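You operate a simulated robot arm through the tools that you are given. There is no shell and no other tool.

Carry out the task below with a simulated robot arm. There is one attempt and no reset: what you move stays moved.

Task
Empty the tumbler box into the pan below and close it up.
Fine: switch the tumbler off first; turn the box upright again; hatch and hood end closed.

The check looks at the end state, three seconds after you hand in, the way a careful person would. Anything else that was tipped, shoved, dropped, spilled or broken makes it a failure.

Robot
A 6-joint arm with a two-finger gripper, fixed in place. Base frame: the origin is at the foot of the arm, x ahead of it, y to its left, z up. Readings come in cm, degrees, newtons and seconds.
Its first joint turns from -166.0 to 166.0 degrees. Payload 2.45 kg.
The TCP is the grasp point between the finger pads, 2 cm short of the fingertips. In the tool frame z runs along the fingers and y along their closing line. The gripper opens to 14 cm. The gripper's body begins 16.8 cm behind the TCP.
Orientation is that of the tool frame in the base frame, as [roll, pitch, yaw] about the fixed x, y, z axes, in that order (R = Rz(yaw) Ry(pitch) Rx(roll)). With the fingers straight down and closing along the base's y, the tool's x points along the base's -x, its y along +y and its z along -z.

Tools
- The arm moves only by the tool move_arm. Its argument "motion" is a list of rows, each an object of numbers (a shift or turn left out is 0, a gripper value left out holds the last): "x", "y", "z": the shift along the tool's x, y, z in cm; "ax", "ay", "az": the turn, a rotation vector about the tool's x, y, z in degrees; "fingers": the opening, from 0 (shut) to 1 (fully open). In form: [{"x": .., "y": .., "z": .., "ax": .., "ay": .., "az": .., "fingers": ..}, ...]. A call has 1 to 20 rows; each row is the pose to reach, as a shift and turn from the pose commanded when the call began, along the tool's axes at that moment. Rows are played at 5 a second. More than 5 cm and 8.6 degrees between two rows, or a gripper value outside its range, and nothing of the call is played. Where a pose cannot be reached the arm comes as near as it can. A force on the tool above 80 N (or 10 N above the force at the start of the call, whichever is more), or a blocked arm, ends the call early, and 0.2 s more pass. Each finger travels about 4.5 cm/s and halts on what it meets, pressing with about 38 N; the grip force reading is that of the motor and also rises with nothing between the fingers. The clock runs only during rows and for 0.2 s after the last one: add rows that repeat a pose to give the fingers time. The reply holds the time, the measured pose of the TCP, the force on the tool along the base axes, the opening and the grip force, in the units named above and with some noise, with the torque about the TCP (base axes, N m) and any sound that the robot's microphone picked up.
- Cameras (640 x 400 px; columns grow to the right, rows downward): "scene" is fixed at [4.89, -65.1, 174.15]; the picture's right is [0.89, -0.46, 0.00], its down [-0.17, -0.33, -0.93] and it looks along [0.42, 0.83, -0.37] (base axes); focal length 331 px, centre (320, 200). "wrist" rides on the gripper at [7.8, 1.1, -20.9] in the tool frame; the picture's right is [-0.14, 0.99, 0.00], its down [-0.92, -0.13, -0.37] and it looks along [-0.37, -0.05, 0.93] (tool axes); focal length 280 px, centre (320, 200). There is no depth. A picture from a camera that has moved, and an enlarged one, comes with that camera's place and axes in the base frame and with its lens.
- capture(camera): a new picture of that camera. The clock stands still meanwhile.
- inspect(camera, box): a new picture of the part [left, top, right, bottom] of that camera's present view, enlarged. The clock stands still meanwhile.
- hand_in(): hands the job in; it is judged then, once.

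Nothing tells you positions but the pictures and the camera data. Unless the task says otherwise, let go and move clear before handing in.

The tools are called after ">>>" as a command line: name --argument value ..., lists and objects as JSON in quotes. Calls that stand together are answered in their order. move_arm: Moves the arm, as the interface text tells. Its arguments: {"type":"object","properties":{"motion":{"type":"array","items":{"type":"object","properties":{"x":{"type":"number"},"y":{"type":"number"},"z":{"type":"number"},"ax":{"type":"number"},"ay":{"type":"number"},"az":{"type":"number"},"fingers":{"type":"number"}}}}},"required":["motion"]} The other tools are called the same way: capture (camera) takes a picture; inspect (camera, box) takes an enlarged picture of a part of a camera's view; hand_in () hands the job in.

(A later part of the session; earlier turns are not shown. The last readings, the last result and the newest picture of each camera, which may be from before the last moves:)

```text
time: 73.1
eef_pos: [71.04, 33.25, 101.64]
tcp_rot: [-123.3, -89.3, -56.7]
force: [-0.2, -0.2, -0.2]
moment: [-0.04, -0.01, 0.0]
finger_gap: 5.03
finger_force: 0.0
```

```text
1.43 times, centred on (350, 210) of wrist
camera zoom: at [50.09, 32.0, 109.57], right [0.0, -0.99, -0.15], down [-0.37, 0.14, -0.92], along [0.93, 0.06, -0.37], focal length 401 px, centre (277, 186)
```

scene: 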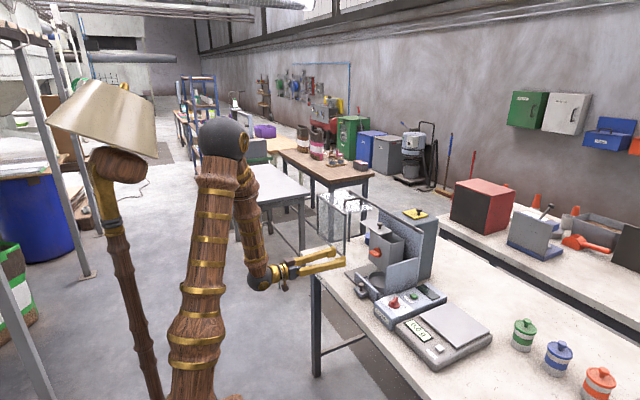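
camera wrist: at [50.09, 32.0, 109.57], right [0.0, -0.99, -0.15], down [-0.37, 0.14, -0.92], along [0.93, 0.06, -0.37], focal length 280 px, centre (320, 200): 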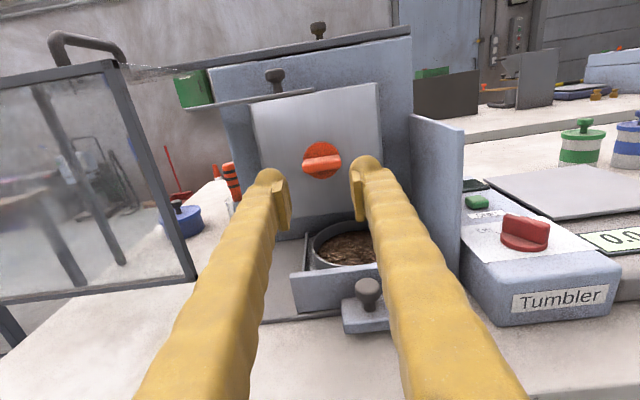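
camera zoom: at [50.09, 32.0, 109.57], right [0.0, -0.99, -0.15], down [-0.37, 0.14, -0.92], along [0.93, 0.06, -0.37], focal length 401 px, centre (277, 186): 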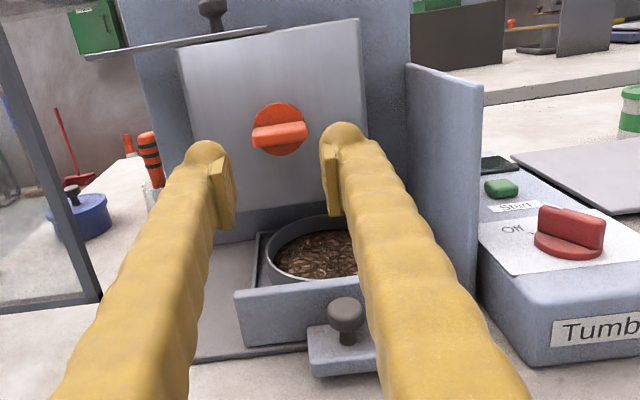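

The pan holds the granules with no spill visible, and the box stands straight. Now I'll swing up to a tool-down pose to deal with the hatch knob and look over the hood from above.

>>> move_arm --motion '[{"x": 3, "y": -0.4, "z": -1, "ay": -8.2}, {"x": 6, "y": -0.9, "z": -2, "ay": -16.4}, {"x": 9.1, "y": -1.3, "z": -3, "ay": -24.6}, {"x": 12.1, "y": -1.7, "z": -3, "ay": -32.8}, {"x": 15.2, "y": -2.2, "z": -3, "ay": -41}, {"x": 18.2, "y": -2.6, "z": -2, "ay": -49.2}, {"x": 21.3, "y": -3, "z": -1, "ay": -57.4}, {"x": 24.3, "y": -3.5, "z": 0, "ay": -65.6}, {"x": 27.3, "y": -3.9, "z": 0, "ay": -73.8}, {"x": 30.4, "y": -4.4, "z": 0.5, "ay": -82}, {"x": 33.4, "y": -4.8, "z": 1, "ay": -89.5}, {"x": 33.4, "y": -4.8, "z": 1, "ay": -89.5}]'

>>> capture --camera "wrist"

>>> capture --camera "scene"

```text
time: 75.7
eef_pos: [72.38, 37.63, 135.17]
tcp_rot: [-179.5, -0.1, 0.1]
force: [0.3, 0.5, 0.2]
moment: [-0.01, -0.01, 0.0]
finger_gap: 5.03
finger_force: 0.2
```

```text
taken
camera wrist: at [80.0, 36.44, 156.08], right [-0.14, -0.99, -0.01], down [-0.92, 0.12, 0.37], along [-0.36, 0.06, -0.93], focal length 280 px, centre (320, 200)
```

wrist: 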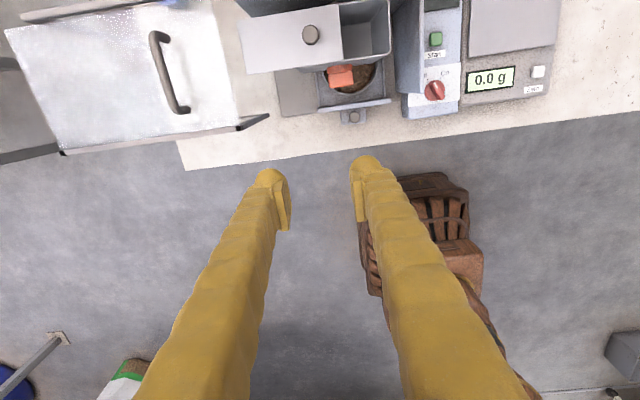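

```text
taken
```

scene: 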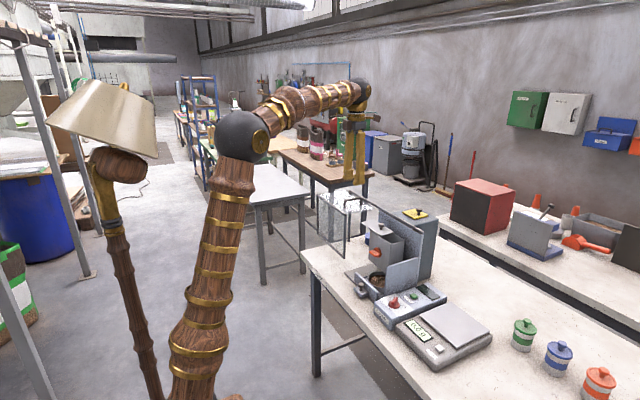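

>>> move_arm --motion '[{"x": 4, "y": -2}, {"x": 8, "y": -4}, {"x": 11, "y": -6}, {"x": 14, "y": -8}, {"x": 14, "y": -8}]'

>>> capture --camera "wrist"

>>> inspect --camera "wrist" --box '[0, 60, 300, 260]'

>>> inspect --camera "wrist" --box '[270, 60, 470, 200]'

```text
time: 76.9
eef_pos: [86.35, 45.57, 135.2]
tcp_rot: [-179.5, -0.1, 0.1]
force: [0.3, 0.2, 0.7]
moment: [0.0, 0.02, -0.03]
finger_gap: 5.06
finger_force: 0.0
```

```text
taken
camera wrist: at [94.04, 44.36, 156.02], right [-0.14, -0.99, -0.01], down [-0.92, 0.12, 0.37], along [-0.36, 0.06, -0.93], focal length 280 px, centre (320, 200)
```

wrist: 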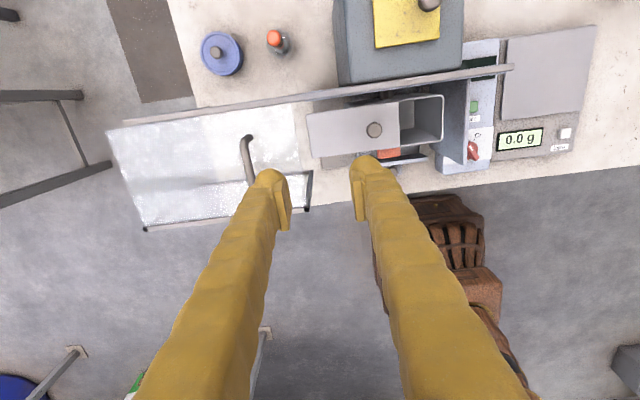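

```text
2.00 times, centred on (150, 160) of wrist
camera zoom: at [94.04, 44.36, 156.02], right [-0.14, -0.99, -0.01], down [-0.92, 0.12, 0.37], along [-0.36, 0.06, -0.93], focal length 561 px, centre (660, 280)
```

zoom: 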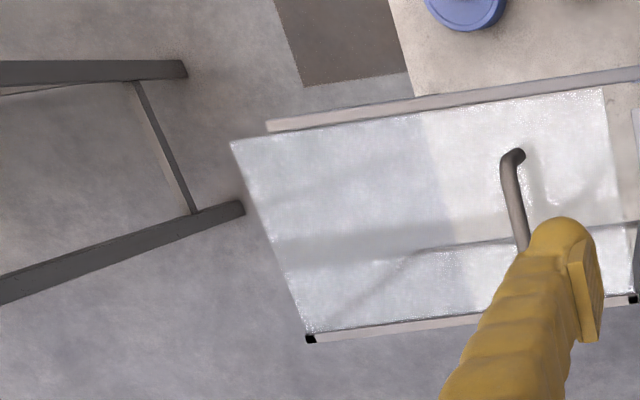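

```text
2.86 times, centred on (370, 130) of wrist
camera zoom: at [94.04, 44.36, 156.02], right [-0.14, -0.99, -0.01], down [-0.92, 0.12, 0.37], along [-0.36, 0.06, -0.93], focal length 801 px, centre (177, 400)
```

zoom: 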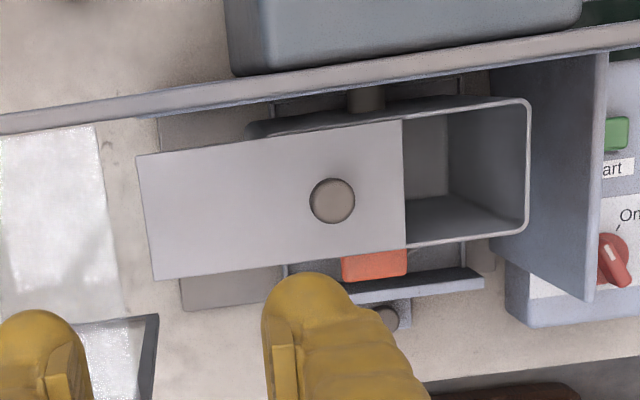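

The brush and blue jar stand behind the rail, out of the hood's path, and the box looks empty. The hatch knob is at about (87.1, 37.7, 111.3). I'm going down over it.

>>> move_arm --motion '[{"x": 0.2, "y": 2, "z": 4}, {"x": 0.4, "y": 4, "z": 8}, {"x": 0.6, "y": 6, "z": 12}, {"x": 0.75, "y": 7.9, "z": 16}, {"x": 0.75, "y": 7.9, "z": 17.2}, {"x": 0.75, "y": 7.9, "z": 17.2}]'

>>> inspect --camera "wrist" --box '[220, 100, 420, 260]'

>>> inspect --camera "scene" --box '[340, 180, 440, 260]'

```text
time: 78.3
eef_pos: [87.07, 37.97, 117.58]
tcp_rot: [-179.5, -0.1, 0.0]
force: [-0.2, -0.1, 0.5]
moment: [0.04, -0.01, 0.02]
finger_gap: 5.03
finger_force: 0.0
```

```text
2.50 times, centred on (320, 180) of wrist
camera zoom: at [94.7, 36.77, 138.62], right [-0.14, -0.99, -0.01], down [-0.92, 0.12, 0.37], along [-0.36, 0.06, -0.93], focal length 701 px, centre (320, 250)
```

zoom: 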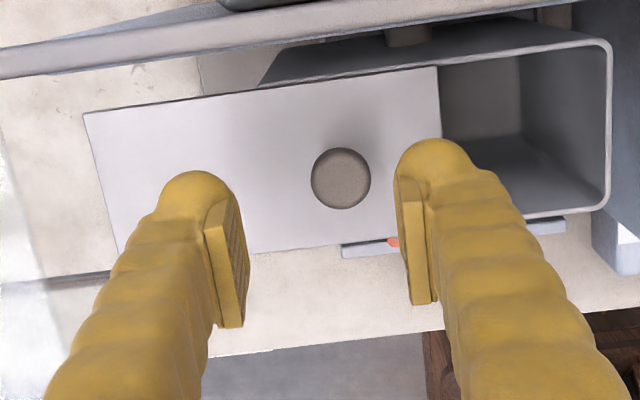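

```text
5.00 times, centred on (390, 220) of scene
camera zoom: at [4.89, -65.1, 174.15], right [0.89, -0.46, 0.0], down [-0.17, -0.33, -0.93], along [0.42, 0.83, -0.37], focal length 1654 px, centre (-30, 100)
```

zoom: 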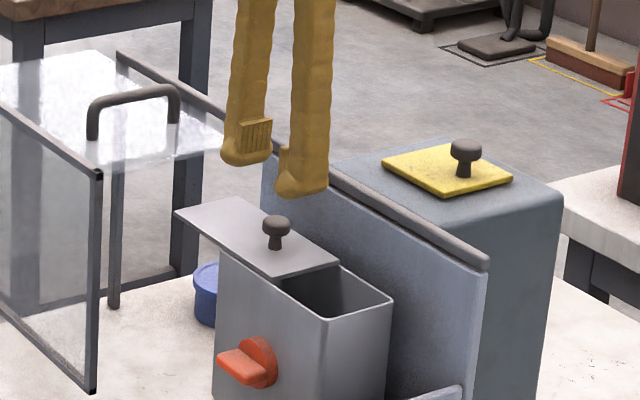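

>>> move_arm --motion '[{"y": 0.5, "z": 2.5}, {"y": 0.6, "z": 4.4}, {"y": 0.6, "z": 4.8}, {"y": 0.6, "z": 4.8}]'

>>> inspect --camera "wrist" --box '[220, 100, 420, 260]'

>>> inspect --camera "scene" --box '[360, 200, 400, 230]'

```text
time: 79.3
eef_pos: [87.14, 37.25, 113.03]
tcp_rot: [-179.5, -0.1, 0.1]
force: [1.0, 0.5, -0.5]
moment: [0.02, -0.02, -0.01]
finger_gap: 5.05
finger_force: 0.0
```

```text
2.50 times, centred on (320, 180) of wrist
camera zoom: at [94.75, 36.1, 133.94], right [-0.14, -0.99, -0.01], down [-0.92, 0.12, 0.37], along [-0.36, 0.06, -0.93], focal length 701 px, centre (320, 250)
```

zoom: 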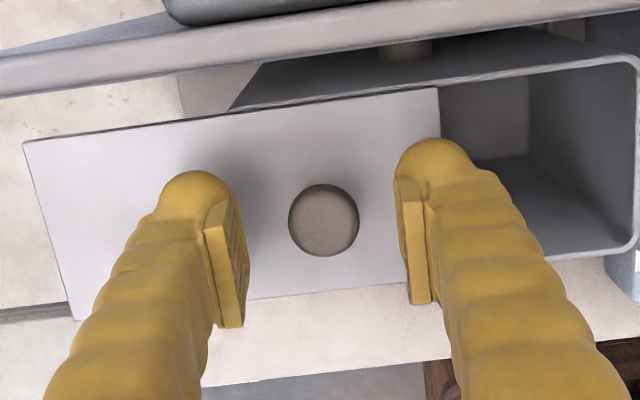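

```text
13.33 times, centred on (380, 215) of scene
camera zoom: at [4.89, -65.1, 174.15], right [0.89, -0.46, 0.0], down [-0.17, -0.33, -0.93], along [0.42, 0.83, -0.37], focal length 4412 px, centre (-480, 0)
```

zoom: 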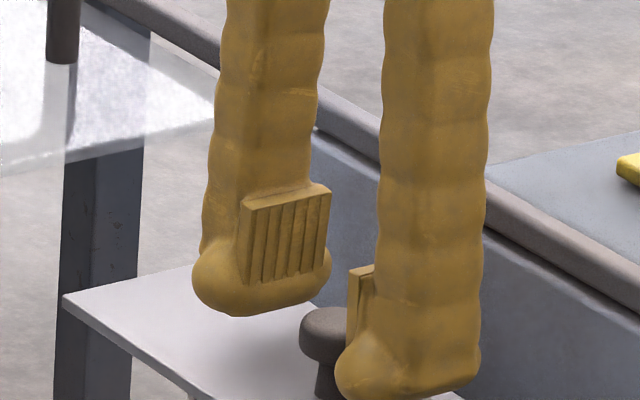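

>>> move_arm --motion '[{"z": 0.2, "fingers": 0.25}, {"z": 0.3, "fingers": 0.18}, {"z": 0.3, "fingers": 0.1}, {"z": 0.3, "fingers": 0.1}, {"z": 0.3, "fingers": 0.1}]'

```text
time: 80.5
eef_pos: [87.04, 37.27, 112.84]
tcp_rot: [-179.5, -0.1, 0.1]
force: [-3.1, -0.1, 2.7]
moment: [-0.03, 0.0, -0.01]
finger_gap: 2.24
finger_force: 44.9
```

Gripped (2.24 cm). I'll slide the hatch toward -y, gently.

>>> move_arm --motion '[{"y": 0.5}, {"y": 1.0}, {"y": 1.5}, {"y": 2.0}, {"y": 2.5}, {"y": 2.5}]'

>>> inspect --camera "scene" --box '[340, 180, 440, 270]'

```text
time: 81.9
eef_pos: [87.07, 34.91, 112.79]
tcp_rot: [-179.5, -0.2, 0.0]
force: [-3.8, 0.4, 11.3]
moment: [-0.07, 0.01, 0.0]
finger_gap: 2.25
finger_force: 45.5
```

```text
4.44 times, centred on (390, 225) of scene
camera zoom: at [4.89, -65.1, 174.15], right [0.89, -0.46, 0.0], down [-0.17, -0.33, -0.93], along [0.42, 0.83, -0.37], focal length 1471 px, centre (9, 89)
```

zoom: 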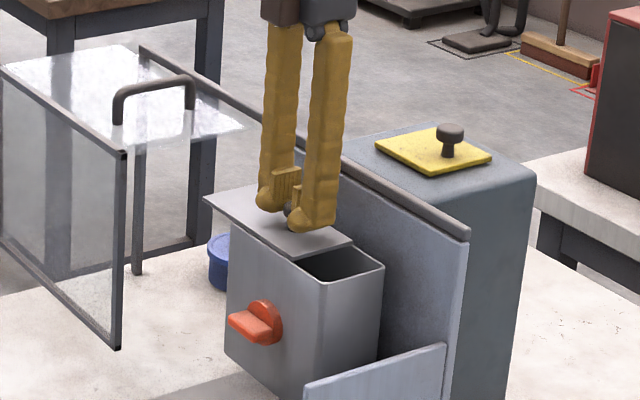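

The hatch slides easily and the box stays put. Continuing to the end stop.

>>> move_arm --motion '[{"y": 0.6, "z": -0.1}, {"y": 1.2, "z": -0.1}, {"y": 1.8, "z": -0.1}, {"y": 2.4, "z": -0.1}, {"y": 3.0, "z": -0.1}, {"y": 3.6, "z": -0.1}, {"y": 4.0, "z": -0.1}, {"y": 4.0, "z": -0.1}]'

>>> inspect --camera "scene" --box '[340, 180, 440, 270]'

>>> inspect --camera "wrist" --box '[180, 80, 460, 260]'

```text
time: 83.7
eef_pos: [87.11, 30.82, 112.86]
tcp_rot: [-179.6, -0.1, 0.2]
force: [11.4, 0.6, -23.2]
moment: [-0.26, 0.08, 0.06]
finger_gap: 2.21
finger_force: 45.0
```

```text
4.44 times, centred on (390, 225) of scene
camera zoom: at [4.89, -65.1, 174.15], right [0.89, -0.46, 0.0], down [-0.17, -0.33, -0.93], along [0.42, 0.83, -0.37], focal length 1471 px, centre (9, 89)
```

zoom: 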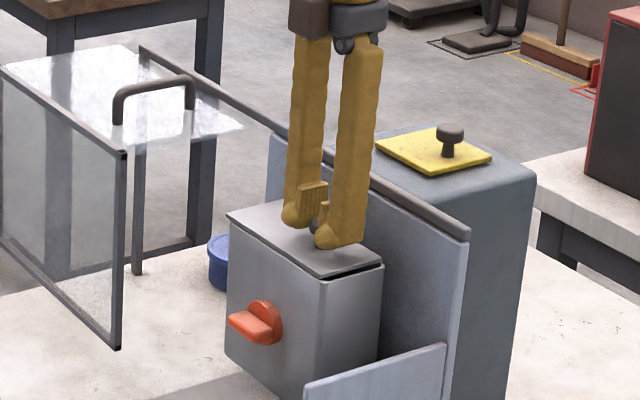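

```text
2.22 times, centred on (320, 170) of wrist
camera zoom: at [94.73, 29.62, 133.77], right [-0.14, -0.99, -0.01], down [-0.92, 0.12, 0.37], along [-0.36, 0.06, -0.93], focal length 623 px, centre (320, 267)
```

zoom: 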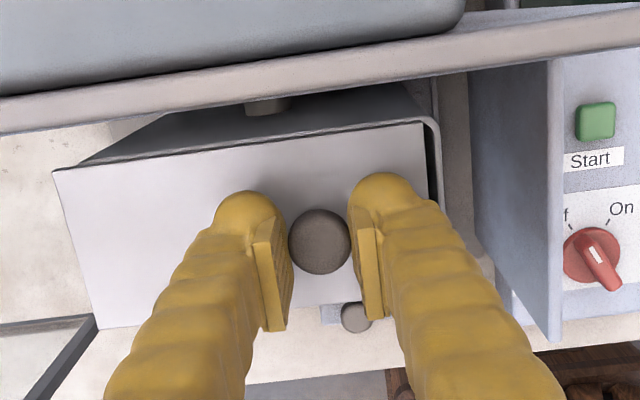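

A narrow slit remains, so I'll push slowly on.

>>> move_arm --motion '[{"y": 0.2, "z": 0.1}, {"y": 0.4, "z": 0.1}, {"y": 0.6, "z": 0.1}, {"y": 0.8, "z": 0.1}, {"y": 0.8, "z": 0.1}]'

>>> inspect --camera "wrist" --box '[180, 80, 460, 260]'

```text
time: 84.9
eef_pos: [87.05, 30.09, 112.97]
tcp_rot: [-179.4, -0.2, 0.0]
force: [-17.4, -0.7, 14.0]
moment: [0.24, 0.04, -0.12]
finger_gap: 2.24
finger_force: 45.6
```

```text
2.22 times, centred on (320, 170) of wrist
camera zoom: at [94.71, 28.85, 133.72], right [-0.14, -0.99, -0.01], down [-0.92, 0.12, 0.37], along [-0.36, 0.06, -0.93], focal length 623 px, centre (320, 267)
```

zoom: 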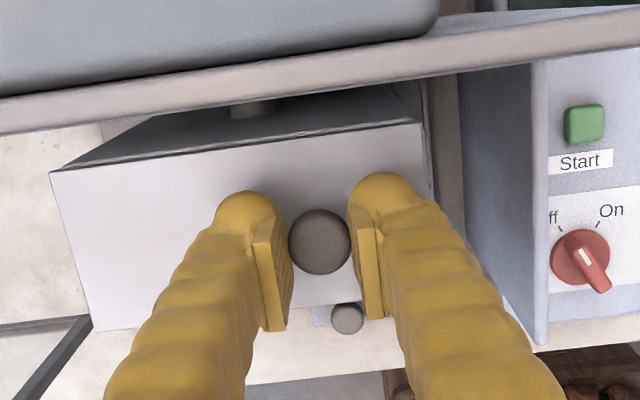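

>>> move_arm --motion '[{"y": 0.1}, {"y": 0.2}, {"y": 0.3}, {"y": 0.3}]'

>>> inspect --camera "scene" --box '[360, 200, 410, 240]'

>>> inspect --camera "wrist" --box '[180, 80, 460, 260]'

```text
time: 85.9
eef_pos: [87.16, 29.72, 112.8]
tcp_rot: [-179.4, -0.2, 0.1]
force: [-11.7, 1.6, 8.9]
moment: [0.15, 0.0, -0.02]
finger_gap: 2.26
finger_force: 44.7
```

```text
10.00 times, centred on (385, 220) of scene
camera zoom: at [4.89, -65.1, 174.15], right [0.89, -0.46, 0.0], down [-0.17, -0.33, -0.93], along [0.42, 0.83, -0.37], focal length 3309 px, centre (-330, 0)
```

zoom: 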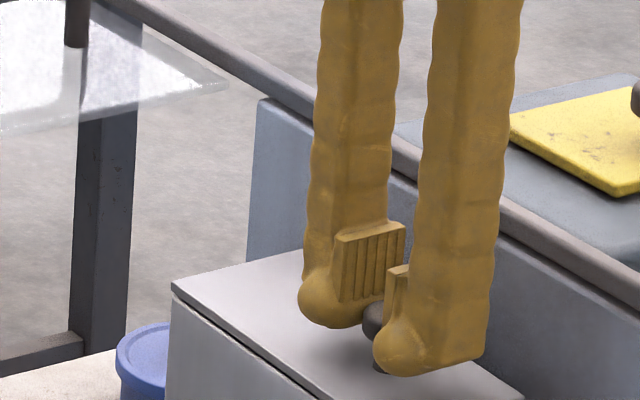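

```text
2.22 times, centred on (320, 170) of wrist
camera zoom: at [94.73, 28.56, 133.63], right [-0.14, -0.99, -0.01], down [-0.92, 0.12, 0.37], along [-0.36, 0.06, -0.93], focal length 623 px, centre (320, 267)
```

zoom: 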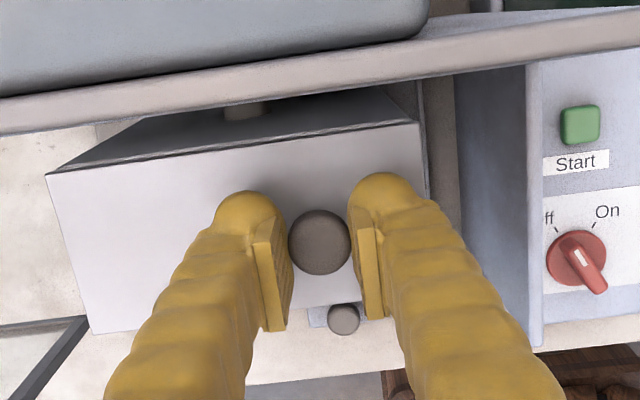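

>>> inspect --camera "wrist" --box '[320, 90, 400, 190]'

>>> inspect --camera "wrist" --box '[190, 100, 290, 240]'

>>> inspect --camera "scene" --box '[365, 220, 425, 265]'

```text
4.00 times, centred on (360, 140) of wrist
camera zoom: at [94.73, 28.56, 133.63], right [-0.14, -0.99, -0.01], down [-0.92, 0.12, 0.37], along [-0.36, 0.06, -0.93], focal length 1122 px, centre (160, 440)
```

zoom: 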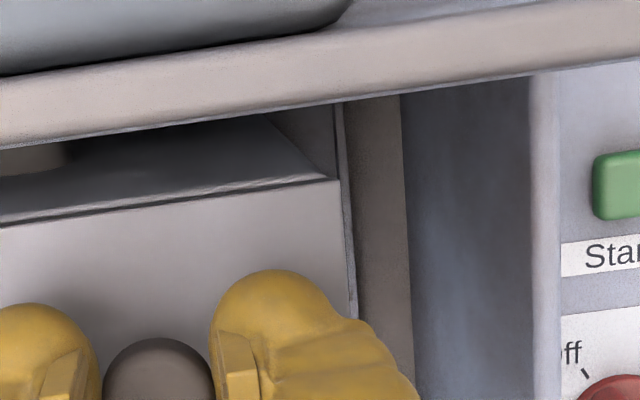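

```text
2.86 times, centred on (240, 170) of wrist
camera zoom: at [94.73, 28.56, 133.63], right [-0.14, -0.99, -0.01], down [-0.92, 0.12, 0.37], along [-0.36, 0.06, -0.93], focal length 801 px, centre (549, 286)
```

zoom: 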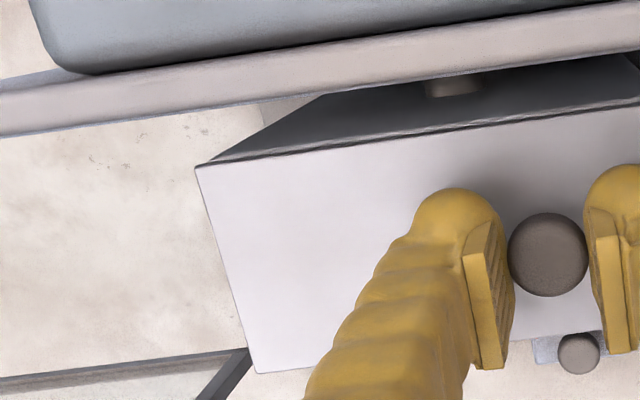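

```text
8.89 times, centred on (395, 242) of scene
camera zoom: at [4.89, -65.1, 174.15], right [0.89, -0.46, 0.0], down [-0.17, -0.33, -0.93], along [0.42, 0.83, -0.37], focal length 2941 px, centre (-347, -178)
```

zoom: 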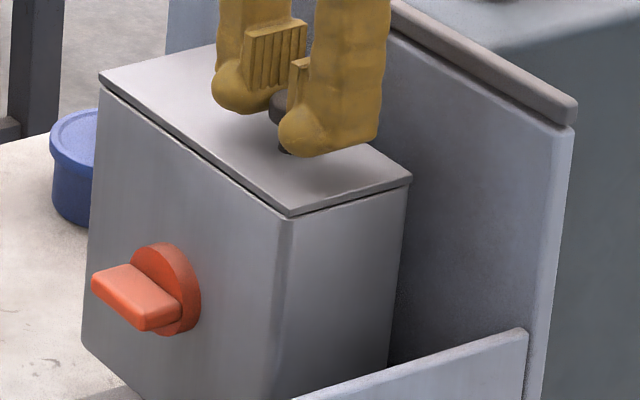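

The hatch is flush with the box edges. The last nudge may have tilted the box a few degrees, so I'll release, rise, and compare with the original view.

>>> move_arm --motion '[{"fingers": 0.3}, {"fingers": 0.36}, {"fingers": 0.36}, {"z": -3}, {"z": -7}, {"z": -11}, {"z": -15}, {"z": -15}]'

>>> inspect --camera "scene" --box '[330, 200, 450, 300]'

>>> inspect --camera "wrist" --box '[180, 80, 480, 280]'

```text
time: 87.7
eef_pos: [86.98, 29.65, 127.64]
tcp_rot: [-179.4, -0.1, 0.1]
force: [0.3, -0.6, -1.1]
moment: [-0.04, 0.0, 0.02]
finger_gap: 5.05
finger_force: 0.0
```

```text
4.00 times, centred on (390, 250) of scene
camera zoom: at [4.89, -65.1, 174.15], right [0.89, -0.46, 0.0], down [-0.17, -0.33, -0.93], along [0.42, 0.83, -0.37], focal length 1324 px, centre (40, 0)
```

zoom: 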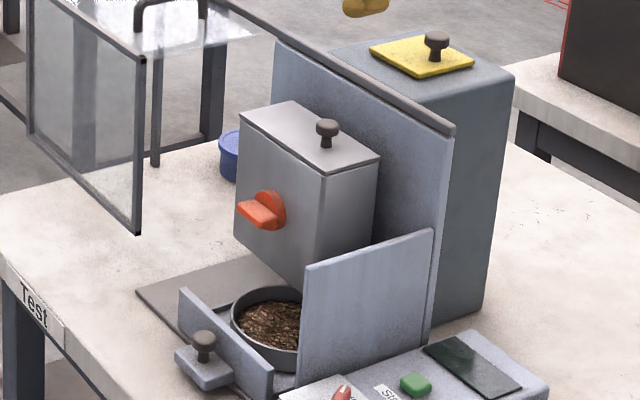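

```text
2.00 times, centred on (330, 180) of wrist
camera zoom: at [94.63, 28.5, 148.6], right [-0.14, -0.99, -0.01], down [-0.92, 0.12, 0.37], along [-0.36, 0.06, -0.93], focal length 561 px, centre (300, 240)
```

zoom: 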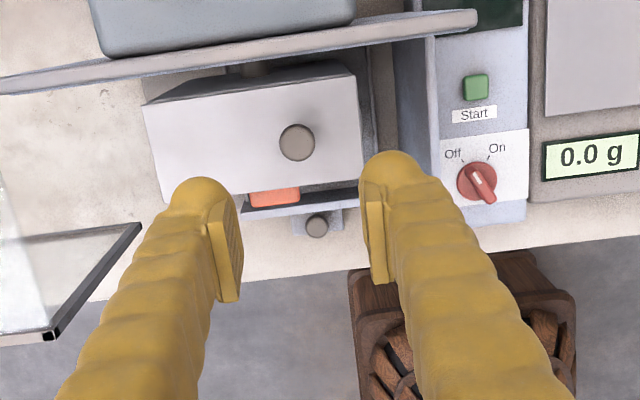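

The box matches its original upright pose and the hatch covers it fully. Next is the hood: I'll move toward its handle to look.

>>> move_arm --motion '[{"x": -1.5, "y": -3.5, "z": -2}, {"x": -3, "y": -7, "z": -3}, {"x": -4.5, "y": -10.5, "z": -4}, {"x": -6, "y": -14, "z": -4}, {"x": -7, "y": -18, "z": -4}, {"x": -7, "y": -18, "z": -4}]'

>>> capture --camera "wrist"

>>> inspect --camera "scene" --box '[310, 180, 410, 260]'

```text
time: 89.1
eef_pos: [79.9, 47.58, 131.81]
tcp_rot: [-179.4, 0.0, 0.1]
force: [0.8, 0.4, 0.4]
moment: [0.0, -0.01, 0.03]
finger_gap: 5.05
finger_force: 0.1
```

```text
taken
camera wrist: at [87.51, 46.38, 152.74], right [-0.14, -0.99, -0.01], down [-0.92, 0.12, 0.37], along [-0.36, 0.06, -0.93], focal length 280 px, centre (320, 200)
```

wrist: 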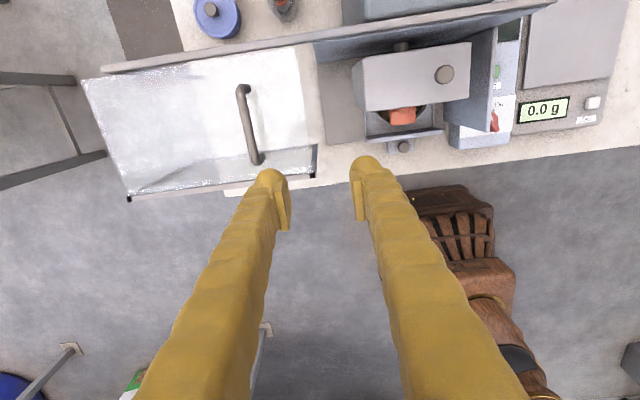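

```text
5.00 times, centred on (360, 220) of scene
camera zoom: at [4.89, -65.1, 174.15], right [0.89, -0.46, 0.0], down [-0.17, -0.33, -0.93], along [0.42, 0.83, -0.37], focal length 1654 px, centre (120, 100)
```

zoom: 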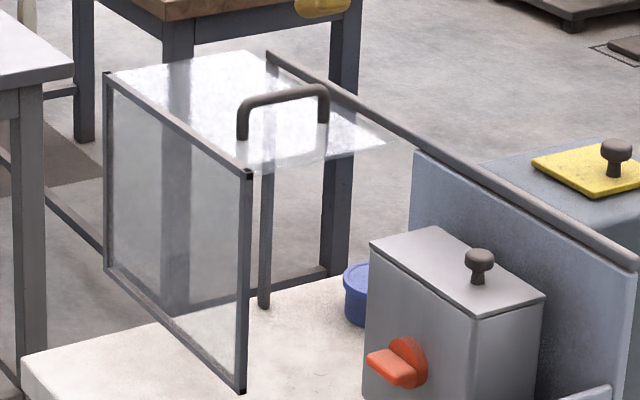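

The handle is a bar along x, roughly (80.5–88.5, 56, 117), near the edge of reach. I'll approach its near part with the tool tilted 20° outward.

>>> move_arm --motion '[{"x": -0.4, "y": -2.8, "z": 1.8, "ay": 6.7}, {"x": -0.9, "y": -5.6, "z": 3.6, "ay": 13.4}, {"x": -1.4, "y": -8.4, "z": 5.4, "ay": 20}, {"x": -1.4, "y": -8.4, "z": 5.4, "ay": 20}]'

>>> capture --camera "wrist"

>>> inspect --camera "scene" --box '[310, 160, 410, 240]'

```text
time: 90.1
eef_pos: [78.7, 56.13, 126.46]
tcp_rot: [-179.5, -20.2, -0.2]
force: [-0.6, 0.5, -0.1]
moment: [0.01, 0.0, -0.05]
finger_gap: 5.06
finger_force: 0.1
```

```text
taken
camera wrist: at [78.67, 54.85, 148.78], right [-0.13, -0.99, -0.06], down [-0.99, 0.13, 0.03], along [-0.02, 0.06, -1.0], focal length 280 px, centre (320, 200)
```

wrist: 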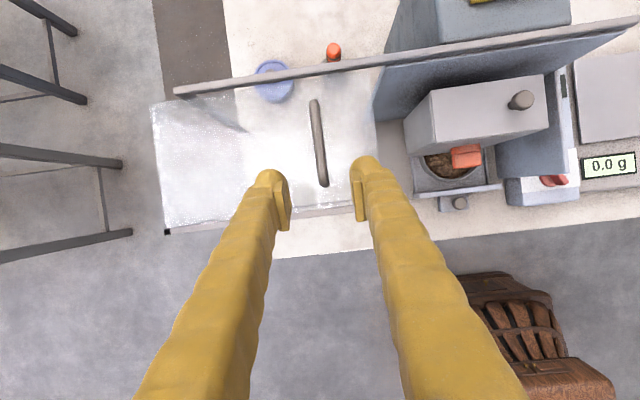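

```text
5.00 times, centred on (360, 200) of scene
camera zoom: at [4.89, -65.1, 174.15], right [0.89, -0.46, 0.0], down [-0.17, -0.33, -0.93], along [0.42, 0.83, -0.37], focal length 1654 px, centre (120, 200)
```

zoom: 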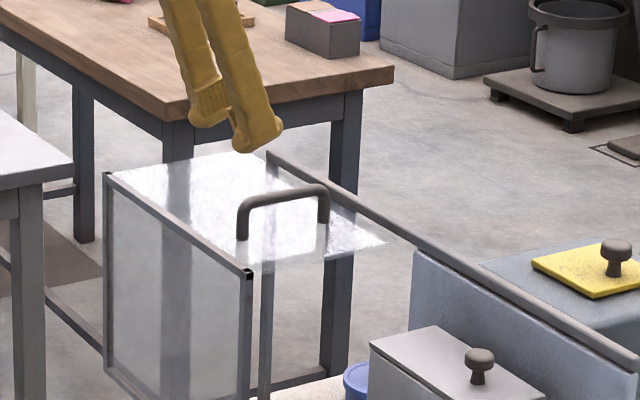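

The handle bar lies at y≈56.0, top at z≈116.7. I'll go down around it.

>>> move_arm --motion '[{"z": 3}, {"z": 6}, {"z": 8.5}, {"z": 8.5}]'

>>> inspect --camera "wrist" --box '[220, 80, 420, 260]'

>>> inspect --camera "scene" --box '[320, 170, 400, 230]'

```text
time: 91.1
eef_pos: [81.66, 56.22, 118.48]
tcp_rot: [-179.5, -20.2, 0.0]
force: [0.2, -0.5, 0.3]
moment: [0.01, -0.03, 0.01]
finger_gap: 5.04
finger_force: 0.2
```

```text
2.22 times, centred on (320, 170) of wrist
camera zoom: at [81.73, 54.89, 140.74], right [-0.13, -0.99, -0.06], down [-0.99, 0.13, 0.03], along [-0.02, 0.06, -1.0], focal length 623 px, centre (320, 267)
```

zoom: 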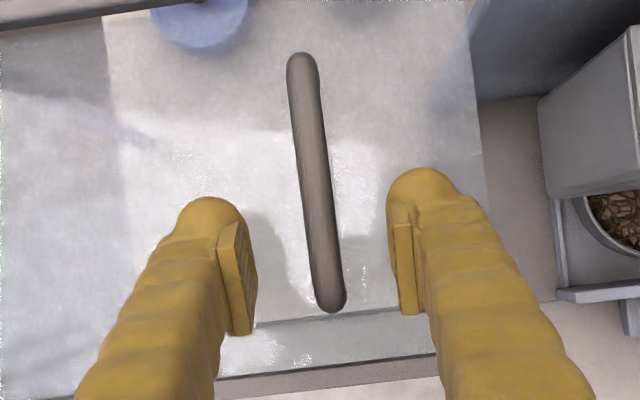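

```text
6.67 times, centred on (360, 200) of scene
camera zoom: at [4.89, -65.1, 174.15], right [0.89, -0.46, 0.0], down [-0.17, -0.33, -0.93], along [0.42, 0.83, -0.37], focal length 2206 px, centre (53, 200)
```

zoom: 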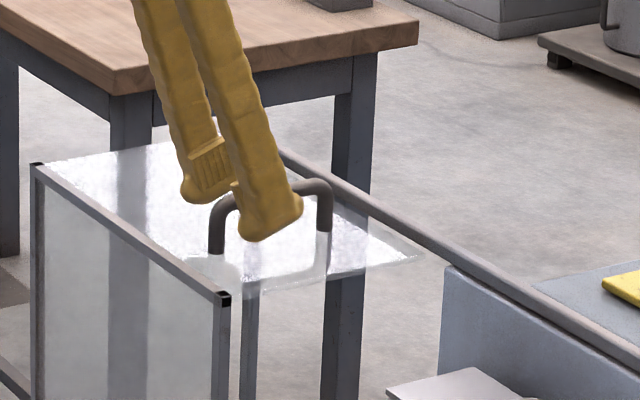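

>>> move_arm --motion '[{"z": 1.0}, {"z": 1.8}, {"z": 1.8, "fingers": 0.25}, {"z": 1.8, "fingers": 0.15}, {"z": 1.8, "fingers": 0.05}, {"z": 1.8, "fingers": 0.05}, {"z": 1.8, "fingers": 0.05}]'

>>> inspect --camera "scene" --box '[320, 170, 400, 230]'

```text
time: 92.7
eef_pos: [82.37, 56.08, 116.84]
tcp_rot: [-179.6, -20.1, 0.0]
force: [1.0, -4.7, -1.2]
moment: [0.06, 0.03, -0.05]
finger_gap: 0.96
finger_force: 1.9
```

```text
6.67 times, centred on (360, 200) of scene
camera zoom: at [4.89, -65.1, 174.15], right [0.89, -0.46, 0.0], down [-0.17, -0.33, -0.93], along [0.42, 0.83, -0.37], focal length 2206 px, centre (53, 200)
```

zoom: 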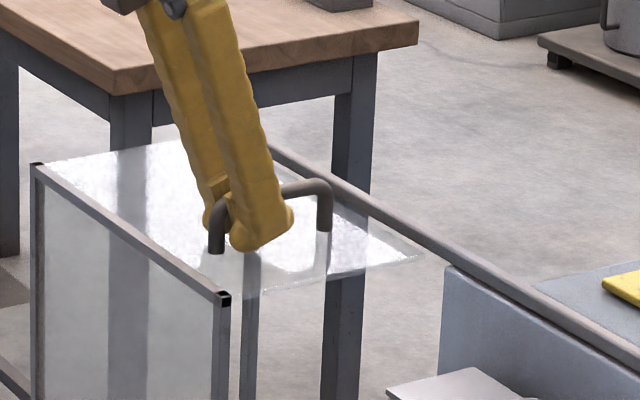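

>>> move_arm --motion '[{"fingers": 0.0}, {"fingers": 0.0}, {"fingers": 0.0}]'

>>> move_arm --motion '[{"y": 0.7}, {"y": 1.5}, {"y": 2.5}, {"y": 3.5}, {"y": 4.5}, {"y": 5.5}, {"y": 5.5}]'

>>> inspect --camera "scene" --box '[310, 180, 430, 280]'

```text
time: 93.5
eef_pos: [82.31, 56.0, 116.82]
tcp_rot: [-179.6, -20.2, -0.2]
force: [-3.3, -21.6, -2.4]
moment: [0.15, 0.09, -0.3]
finger_gap: 0.68
finger_force: 35.3
```

```text
time: 95.1
eef_pos: [82.1, 50.45, 116.83]
tcp_rot: [-179.5, -20.2, -0.1]
force: [30.3, -2.5, 8.5]
moment: [0.03, 0.11, -0.1]
finger_gap: 0.64
finger_force: 35.1
```

```text
4.00 times, centred on (370, 230) of scene
camera zoom: at [4.89, -65.1, 174.15], right [0.89, -0.46, 0.0], down [-0.17, -0.33, -0.93], along [0.42, 0.83, -0.37], focal length 1324 px, centre (120, 80)
```

zoom: 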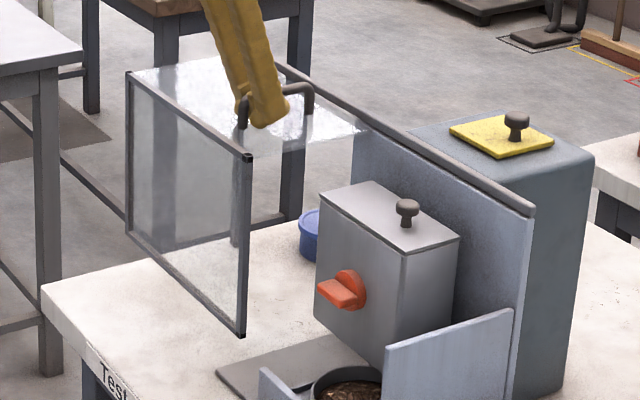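

The hood slides along. I'll continue, checking forces as it goes.

>>> move_arm --motion '[{"x": 0.15, "z": 0.05, "y": 1}, {"x": 0.15, "z": 0.05, "y": 2}, {"x": 0.15, "z": 0.05, "y": 3}, {"x": 0.15, "z": 0.05, "y": 4}, {"x": 0.15, "z": 0.05, "y": 5}, {"x": 0.15, "z": 0.05, "y": 6}, {"x": 0.15, "z": 0.05, "y": 7}, {"x": 0.15, "z": 0.05, "y": 8}, {"x": 0.15, "z": 0.05, "y": 8}]'

>>> inspect --camera "scene" --box '[310, 180, 430, 280]'

>>> capture --camera "wrist"

```text
time: 97.1
eef_pos: [82.2, 42.58, 116.81]
tcp_rot: [-179.5, -20.2, -0.1]
force: [-23.7, 1.3, 10.9]
moment: [-0.03, -0.28, -0.08]
finger_gap: 0.67
finger_force: 34.8
```

```text
4.00 times, centred on (370, 230) of scene
camera zoom: at [4.89, -65.1, 174.15], right [0.89, -0.46, 0.0], down [-0.17, -0.33, -0.93], along [0.42, 0.83, -0.37], focal length 1324 px, centre (120, 80)
```

zoom: 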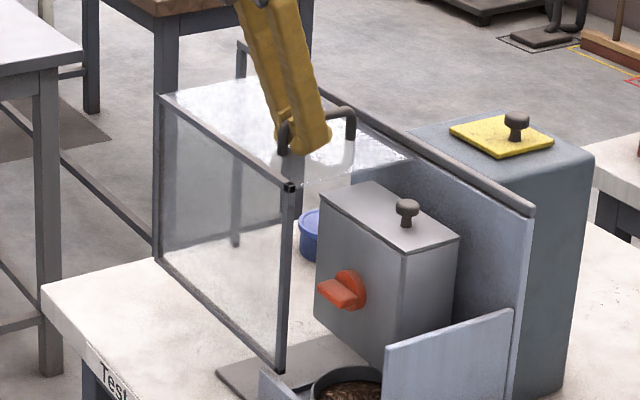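

```text
taken
camera wrist: at [82.29, 41.33, 139.07], right [-0.13, -0.99, -0.06], down [-0.99, 0.13, 0.03], along [-0.02, 0.06, -1.0], focal length 280 px, centre (320, 200)
```

wrist: 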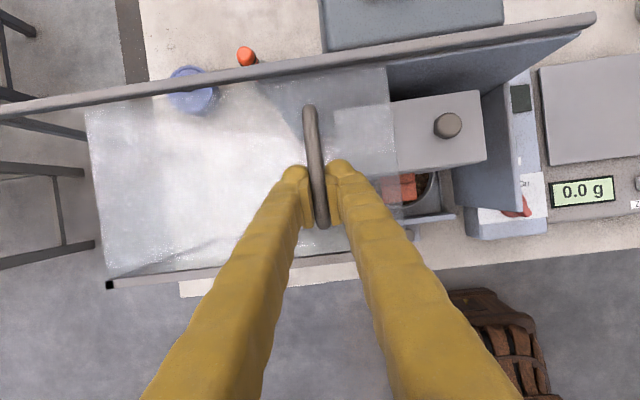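

The hood edge is about to pass the hatch knob and the drawer. I'll check the clearance closely before continuing.

>>> inspect --camera "scene" --box '[355, 200, 415, 245]'

>>> inspect --camera "scene" --box '[340, 250, 400, 295]'

>>> inspect --camera "wrist" --box '[340, 70, 500, 250]'

```text
8.89 times, centred on (385, 222) of scene
camera zoom: at [4.89, -65.1, 174.15], right [0.89, -0.46, 0.0], down [-0.17, -0.33, -0.93], along [0.42, 0.83, -0.37], focal length 2941 px, centre (-258, 0)
```

zoom: 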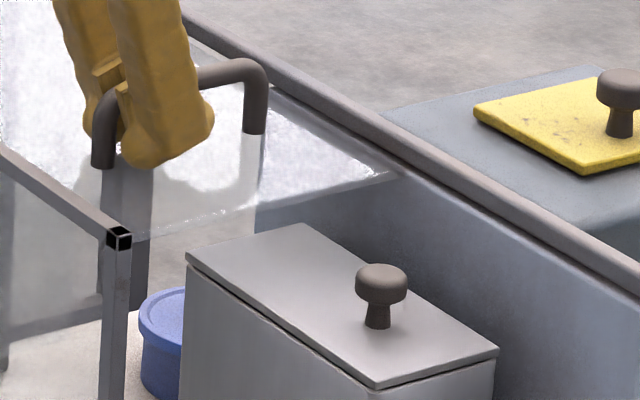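

```text
8.89 times, centred on (370, 272) of scene
camera zoom: at [4.89, -65.1, 174.15], right [0.89, -0.46, 0.0], down [-0.17, -0.33, -0.93], along [0.42, 0.83, -0.37], focal length 2941 px, centre (-124, -444)
```

zoom: 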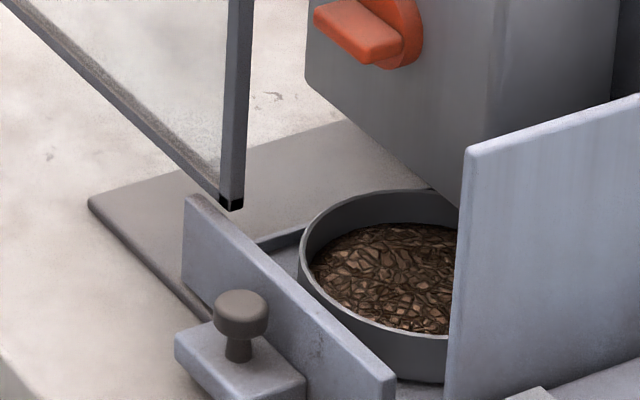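

```text
2.22 times, centred on (420, 160) of wrist
camera zoom: at [82.29, 41.33, 139.07], right [-0.13, -0.99, -0.06], down [-0.99, 0.13, 0.03], along [-0.02, 0.06, -1.0], focal length 623 px, centre (98, 289)
```

zoom: 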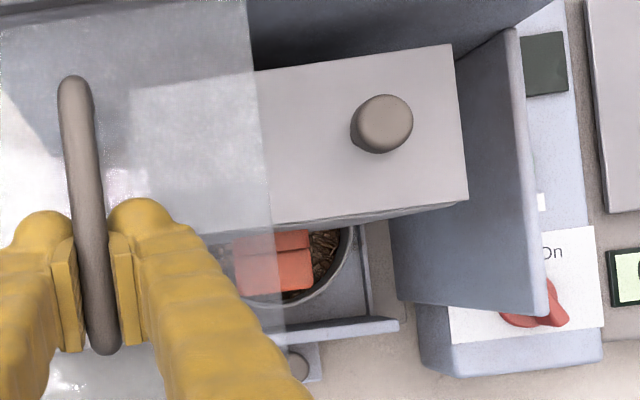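

Clearance looks designed in. I'll continue in short strokes, checking the forces.

>>> move_arm --motion '[{"x": -0.1, "z": -0.03, "y": 0.8}, {"x": -0.1, "z": -0.03, "y": 1.6}, {"x": -0.1, "z": -0.03, "y": 2.4}, {"x": -0.1, "z": -0.03, "y": 3.2}, {"x": -0.1, "z": -0.03, "y": 4}, {"x": -0.1, "z": -0.03, "y": 4}]'

>>> inspect --camera "scene" --box '[340, 200, 420, 300]'

```text
time: 98.5
eef_pos: [82.23, 38.56, 116.76]
tcp_rot: [-179.5, -20.1, -0.2]
force: [-0.9, -1.0, 11.6]
moment: [0.0, -0.14, -0.07]
finger_gap: 0.68
finger_force: 34.3
```

```text
4.00 times, centred on (380, 250) of scene
camera zoom: at [4.89, -65.1, 174.15], right [0.89, -0.46, 0.0], down [-0.17, -0.33, -0.93], along [0.42, 0.83, -0.37], focal length 1324 px, centre (80, 0)
```

zoom: 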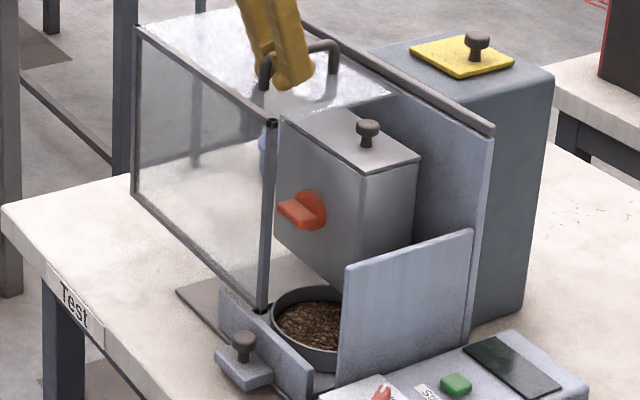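

>>> move_arm --motion '[{"y": 0.8}, {"y": 1.6}, {"y": 2.4}, {"y": 3.2}, {"y": 4}, {"y": 4.8}, {"y": 4.8}]'

>>> inspect --camera "scene" --box '[340, 200, 420, 300]'

>>> inspect --camera "wrist" --box '[220, 50, 500, 260]'

```text
time: 100.1
eef_pos: [82.2, 33.73, 116.73]
tcp_rot: [-179.5, -20.2, -0.1]
force: [21.8, 1.3, 18.7]
moment: [-0.02, -0.15, -0.08]
finger_gap: 0.63
finger_force: 34.5
```

```text
4.00 times, centred on (380, 250) of scene
camera zoom: at [4.89, -65.1, 174.15], right [0.89, -0.46, 0.0], down [-0.17, -0.33, -0.93], along [0.42, 0.83, -0.37], focal length 1324 px, centre (80, 0)
```

zoom: 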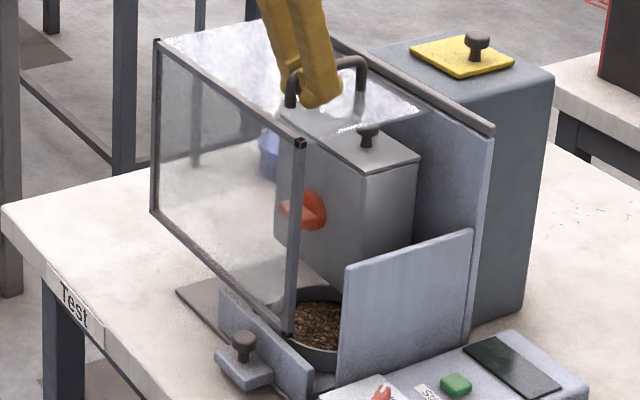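

```text
1.90 times, centred on (360, 155) of wrist
camera zoom: at [82.25, 32.52, 139.03], right [-0.13, -0.99, -0.06], down [-0.99, 0.13, 0.03], along [-0.02, 0.06, -1.0], focal length 534 px, centre (244, 286)
```

zoom: 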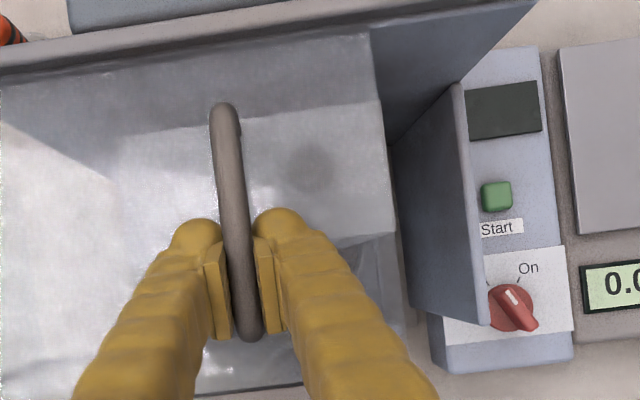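

The glass passes over the hatch knob without contact. Continuing slowly to the end stop.

>>> move_arm --motion '[{"y": 0.7, "z": -0.1}, {"y": 1.4, "z": -0.1}, {"y": 2.1, "z": -0.1}, {"y": 2.8, "z": -0.1}, {"y": 3.5, "z": -0.1}, {"y": 4.2, "z": -0.1}, {"y": 4.9, "z": -0.1}, {"y": 5.4, "z": -0.1}, {"y": 5.4, "z": -0.1}]'

>>> inspect --camera "scene" --box '[340, 200, 420, 300]'

>>> inspect --camera "wrist" --box '[220, 50, 500, 260]'

```text
time: 102.1
eef_pos: [82.21, 28.39, 116.65]
tcp_rot: [-179.5, -20.1, 0.0]
force: [-12.9, 1.4, 11.7]
moment: [-0.02, -0.26, -0.08]
finger_gap: 0.63
finger_force: 34.5
```

```text
4.00 times, centred on (380, 250) of scene
camera zoom: at [4.89, -65.1, 174.15], right [0.89, -0.46, 0.0], down [-0.17, -0.33, -0.93], along [0.42, 0.83, -0.37], focal length 1324 px, centre (80, 0)
```

zoom: 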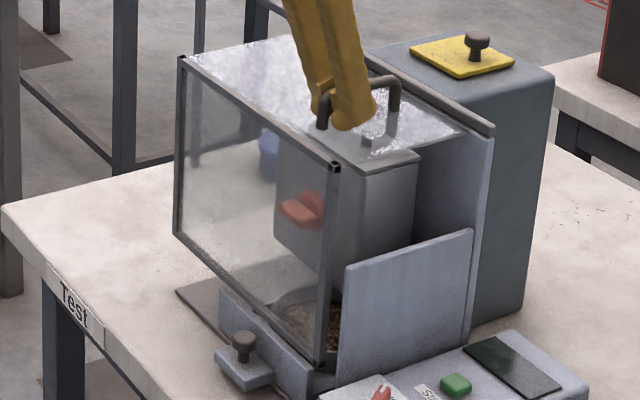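

```text
1.90 times, centred on (360, 155) of wrist
camera zoom: at [82.24, 27.16, 138.99], right [-0.13, -0.99, -0.06], down [-0.99, 0.13, 0.03], along [-0.02, 0.06, -1.0], focal length 534 px, centre (244, 286)
```

zoom: 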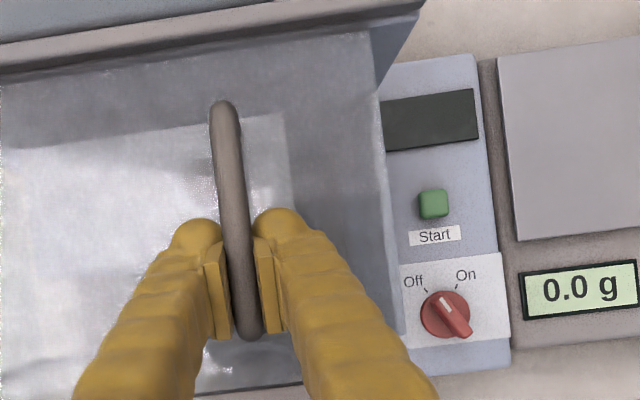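

>>> move_arm --motion '[{"y": 0.3}, {"y": 0.6}, {"y": 0.9}, {"y": 1.2}, {"y": 1.2}]'

>>> inspect --camera "scene" --box '[370, 210, 420, 300]'

```text
time: 103.3
eef_pos: [82.19, 27.08, 116.59]
tcp_rot: [-179.5, -20.2, -0.1]
force: [-12.0, 0.9, 17.9]
moment: [-0.01, -0.3, -0.08]
finger_gap: 0.65
finger_force: 34.8
```

```text
4.44 times, centred on (395, 255) of scene
camera zoom: at [4.89, -65.1, 174.15], right [0.89, -0.46, 0.0], down [-0.17, -0.33, -0.93], along [0.42, 0.83, -0.37], focal length 1471 px, centre (-13, -44)
```

zoom: 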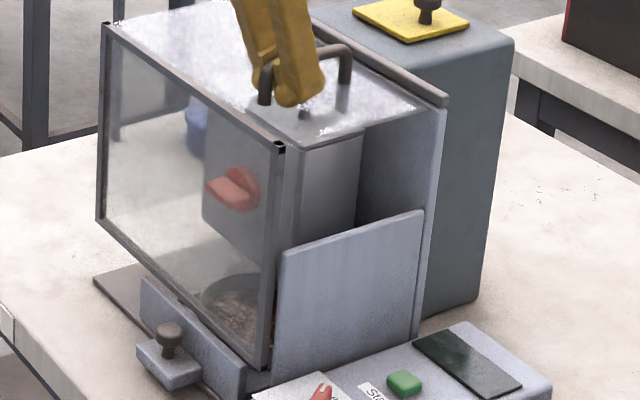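

Nearly there; I'll push a bit further to find the stop.

>>> move_arm --motion '[{"y": 0.25, "z": -0.1}, {"y": 0.5, "z": -0.1}, {"y": 0.75, "z": -0.1}, {"y": 1.0, "z": -0.1}, {"y": 1.25, "z": -0.1}, {"y": 1.5, "z": -0.1}, {"y": 1.5, "z": -0.1}]'

>>> inspect --camera "scene" --box '[370, 210, 420, 300]'

>>> inspect --camera "wrist" --box '[220, 50, 500, 260]'

```text
time: 104.9
eef_pos: [82.25, 25.89, 116.69]
tcp_rot: [-179.4, -20.2, -0.1]
force: [29.5, 46.9, -17.8]
moment: [-0.49, 0.33, 0.17]
finger_gap: 0.68
finger_force: 34.4
```

```text
4.44 times, centred on (395, 255) of scene
camera zoom: at [4.89, -65.1, 174.15], right [0.89, -0.46, 0.0], down [-0.17, -0.33, -0.93], along [0.42, 0.83, -0.37], focal length 1471 px, centre (-13, -44)
```

zoom: 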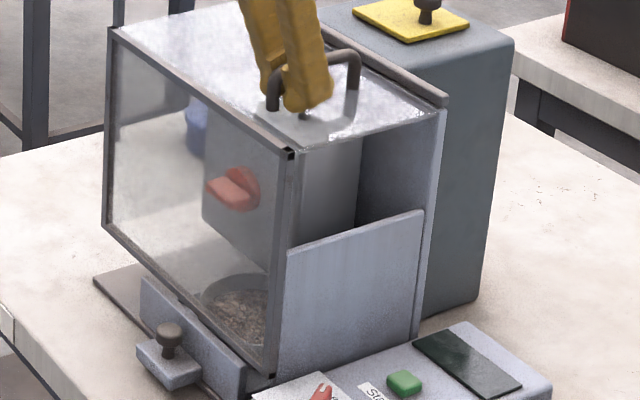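

```text
1.90 times, centred on (360, 155) of wrist
camera zoom: at [82.23, 24.69, 138.98], right [-0.13, -0.99, -0.06], down [-0.99, 0.12, 0.03], along [-0.02, 0.06, -1.0], focal length 534 px, centre (244, 286)
```

zoom: 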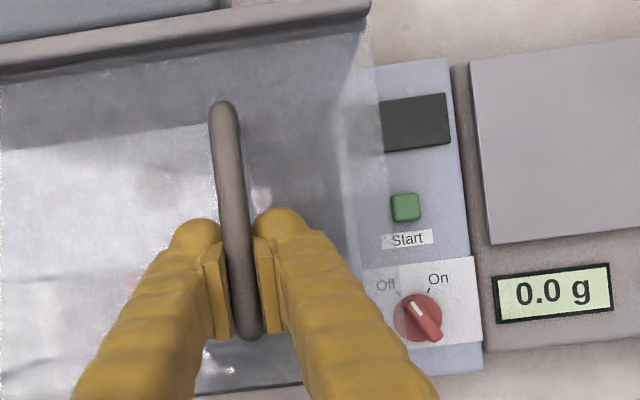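

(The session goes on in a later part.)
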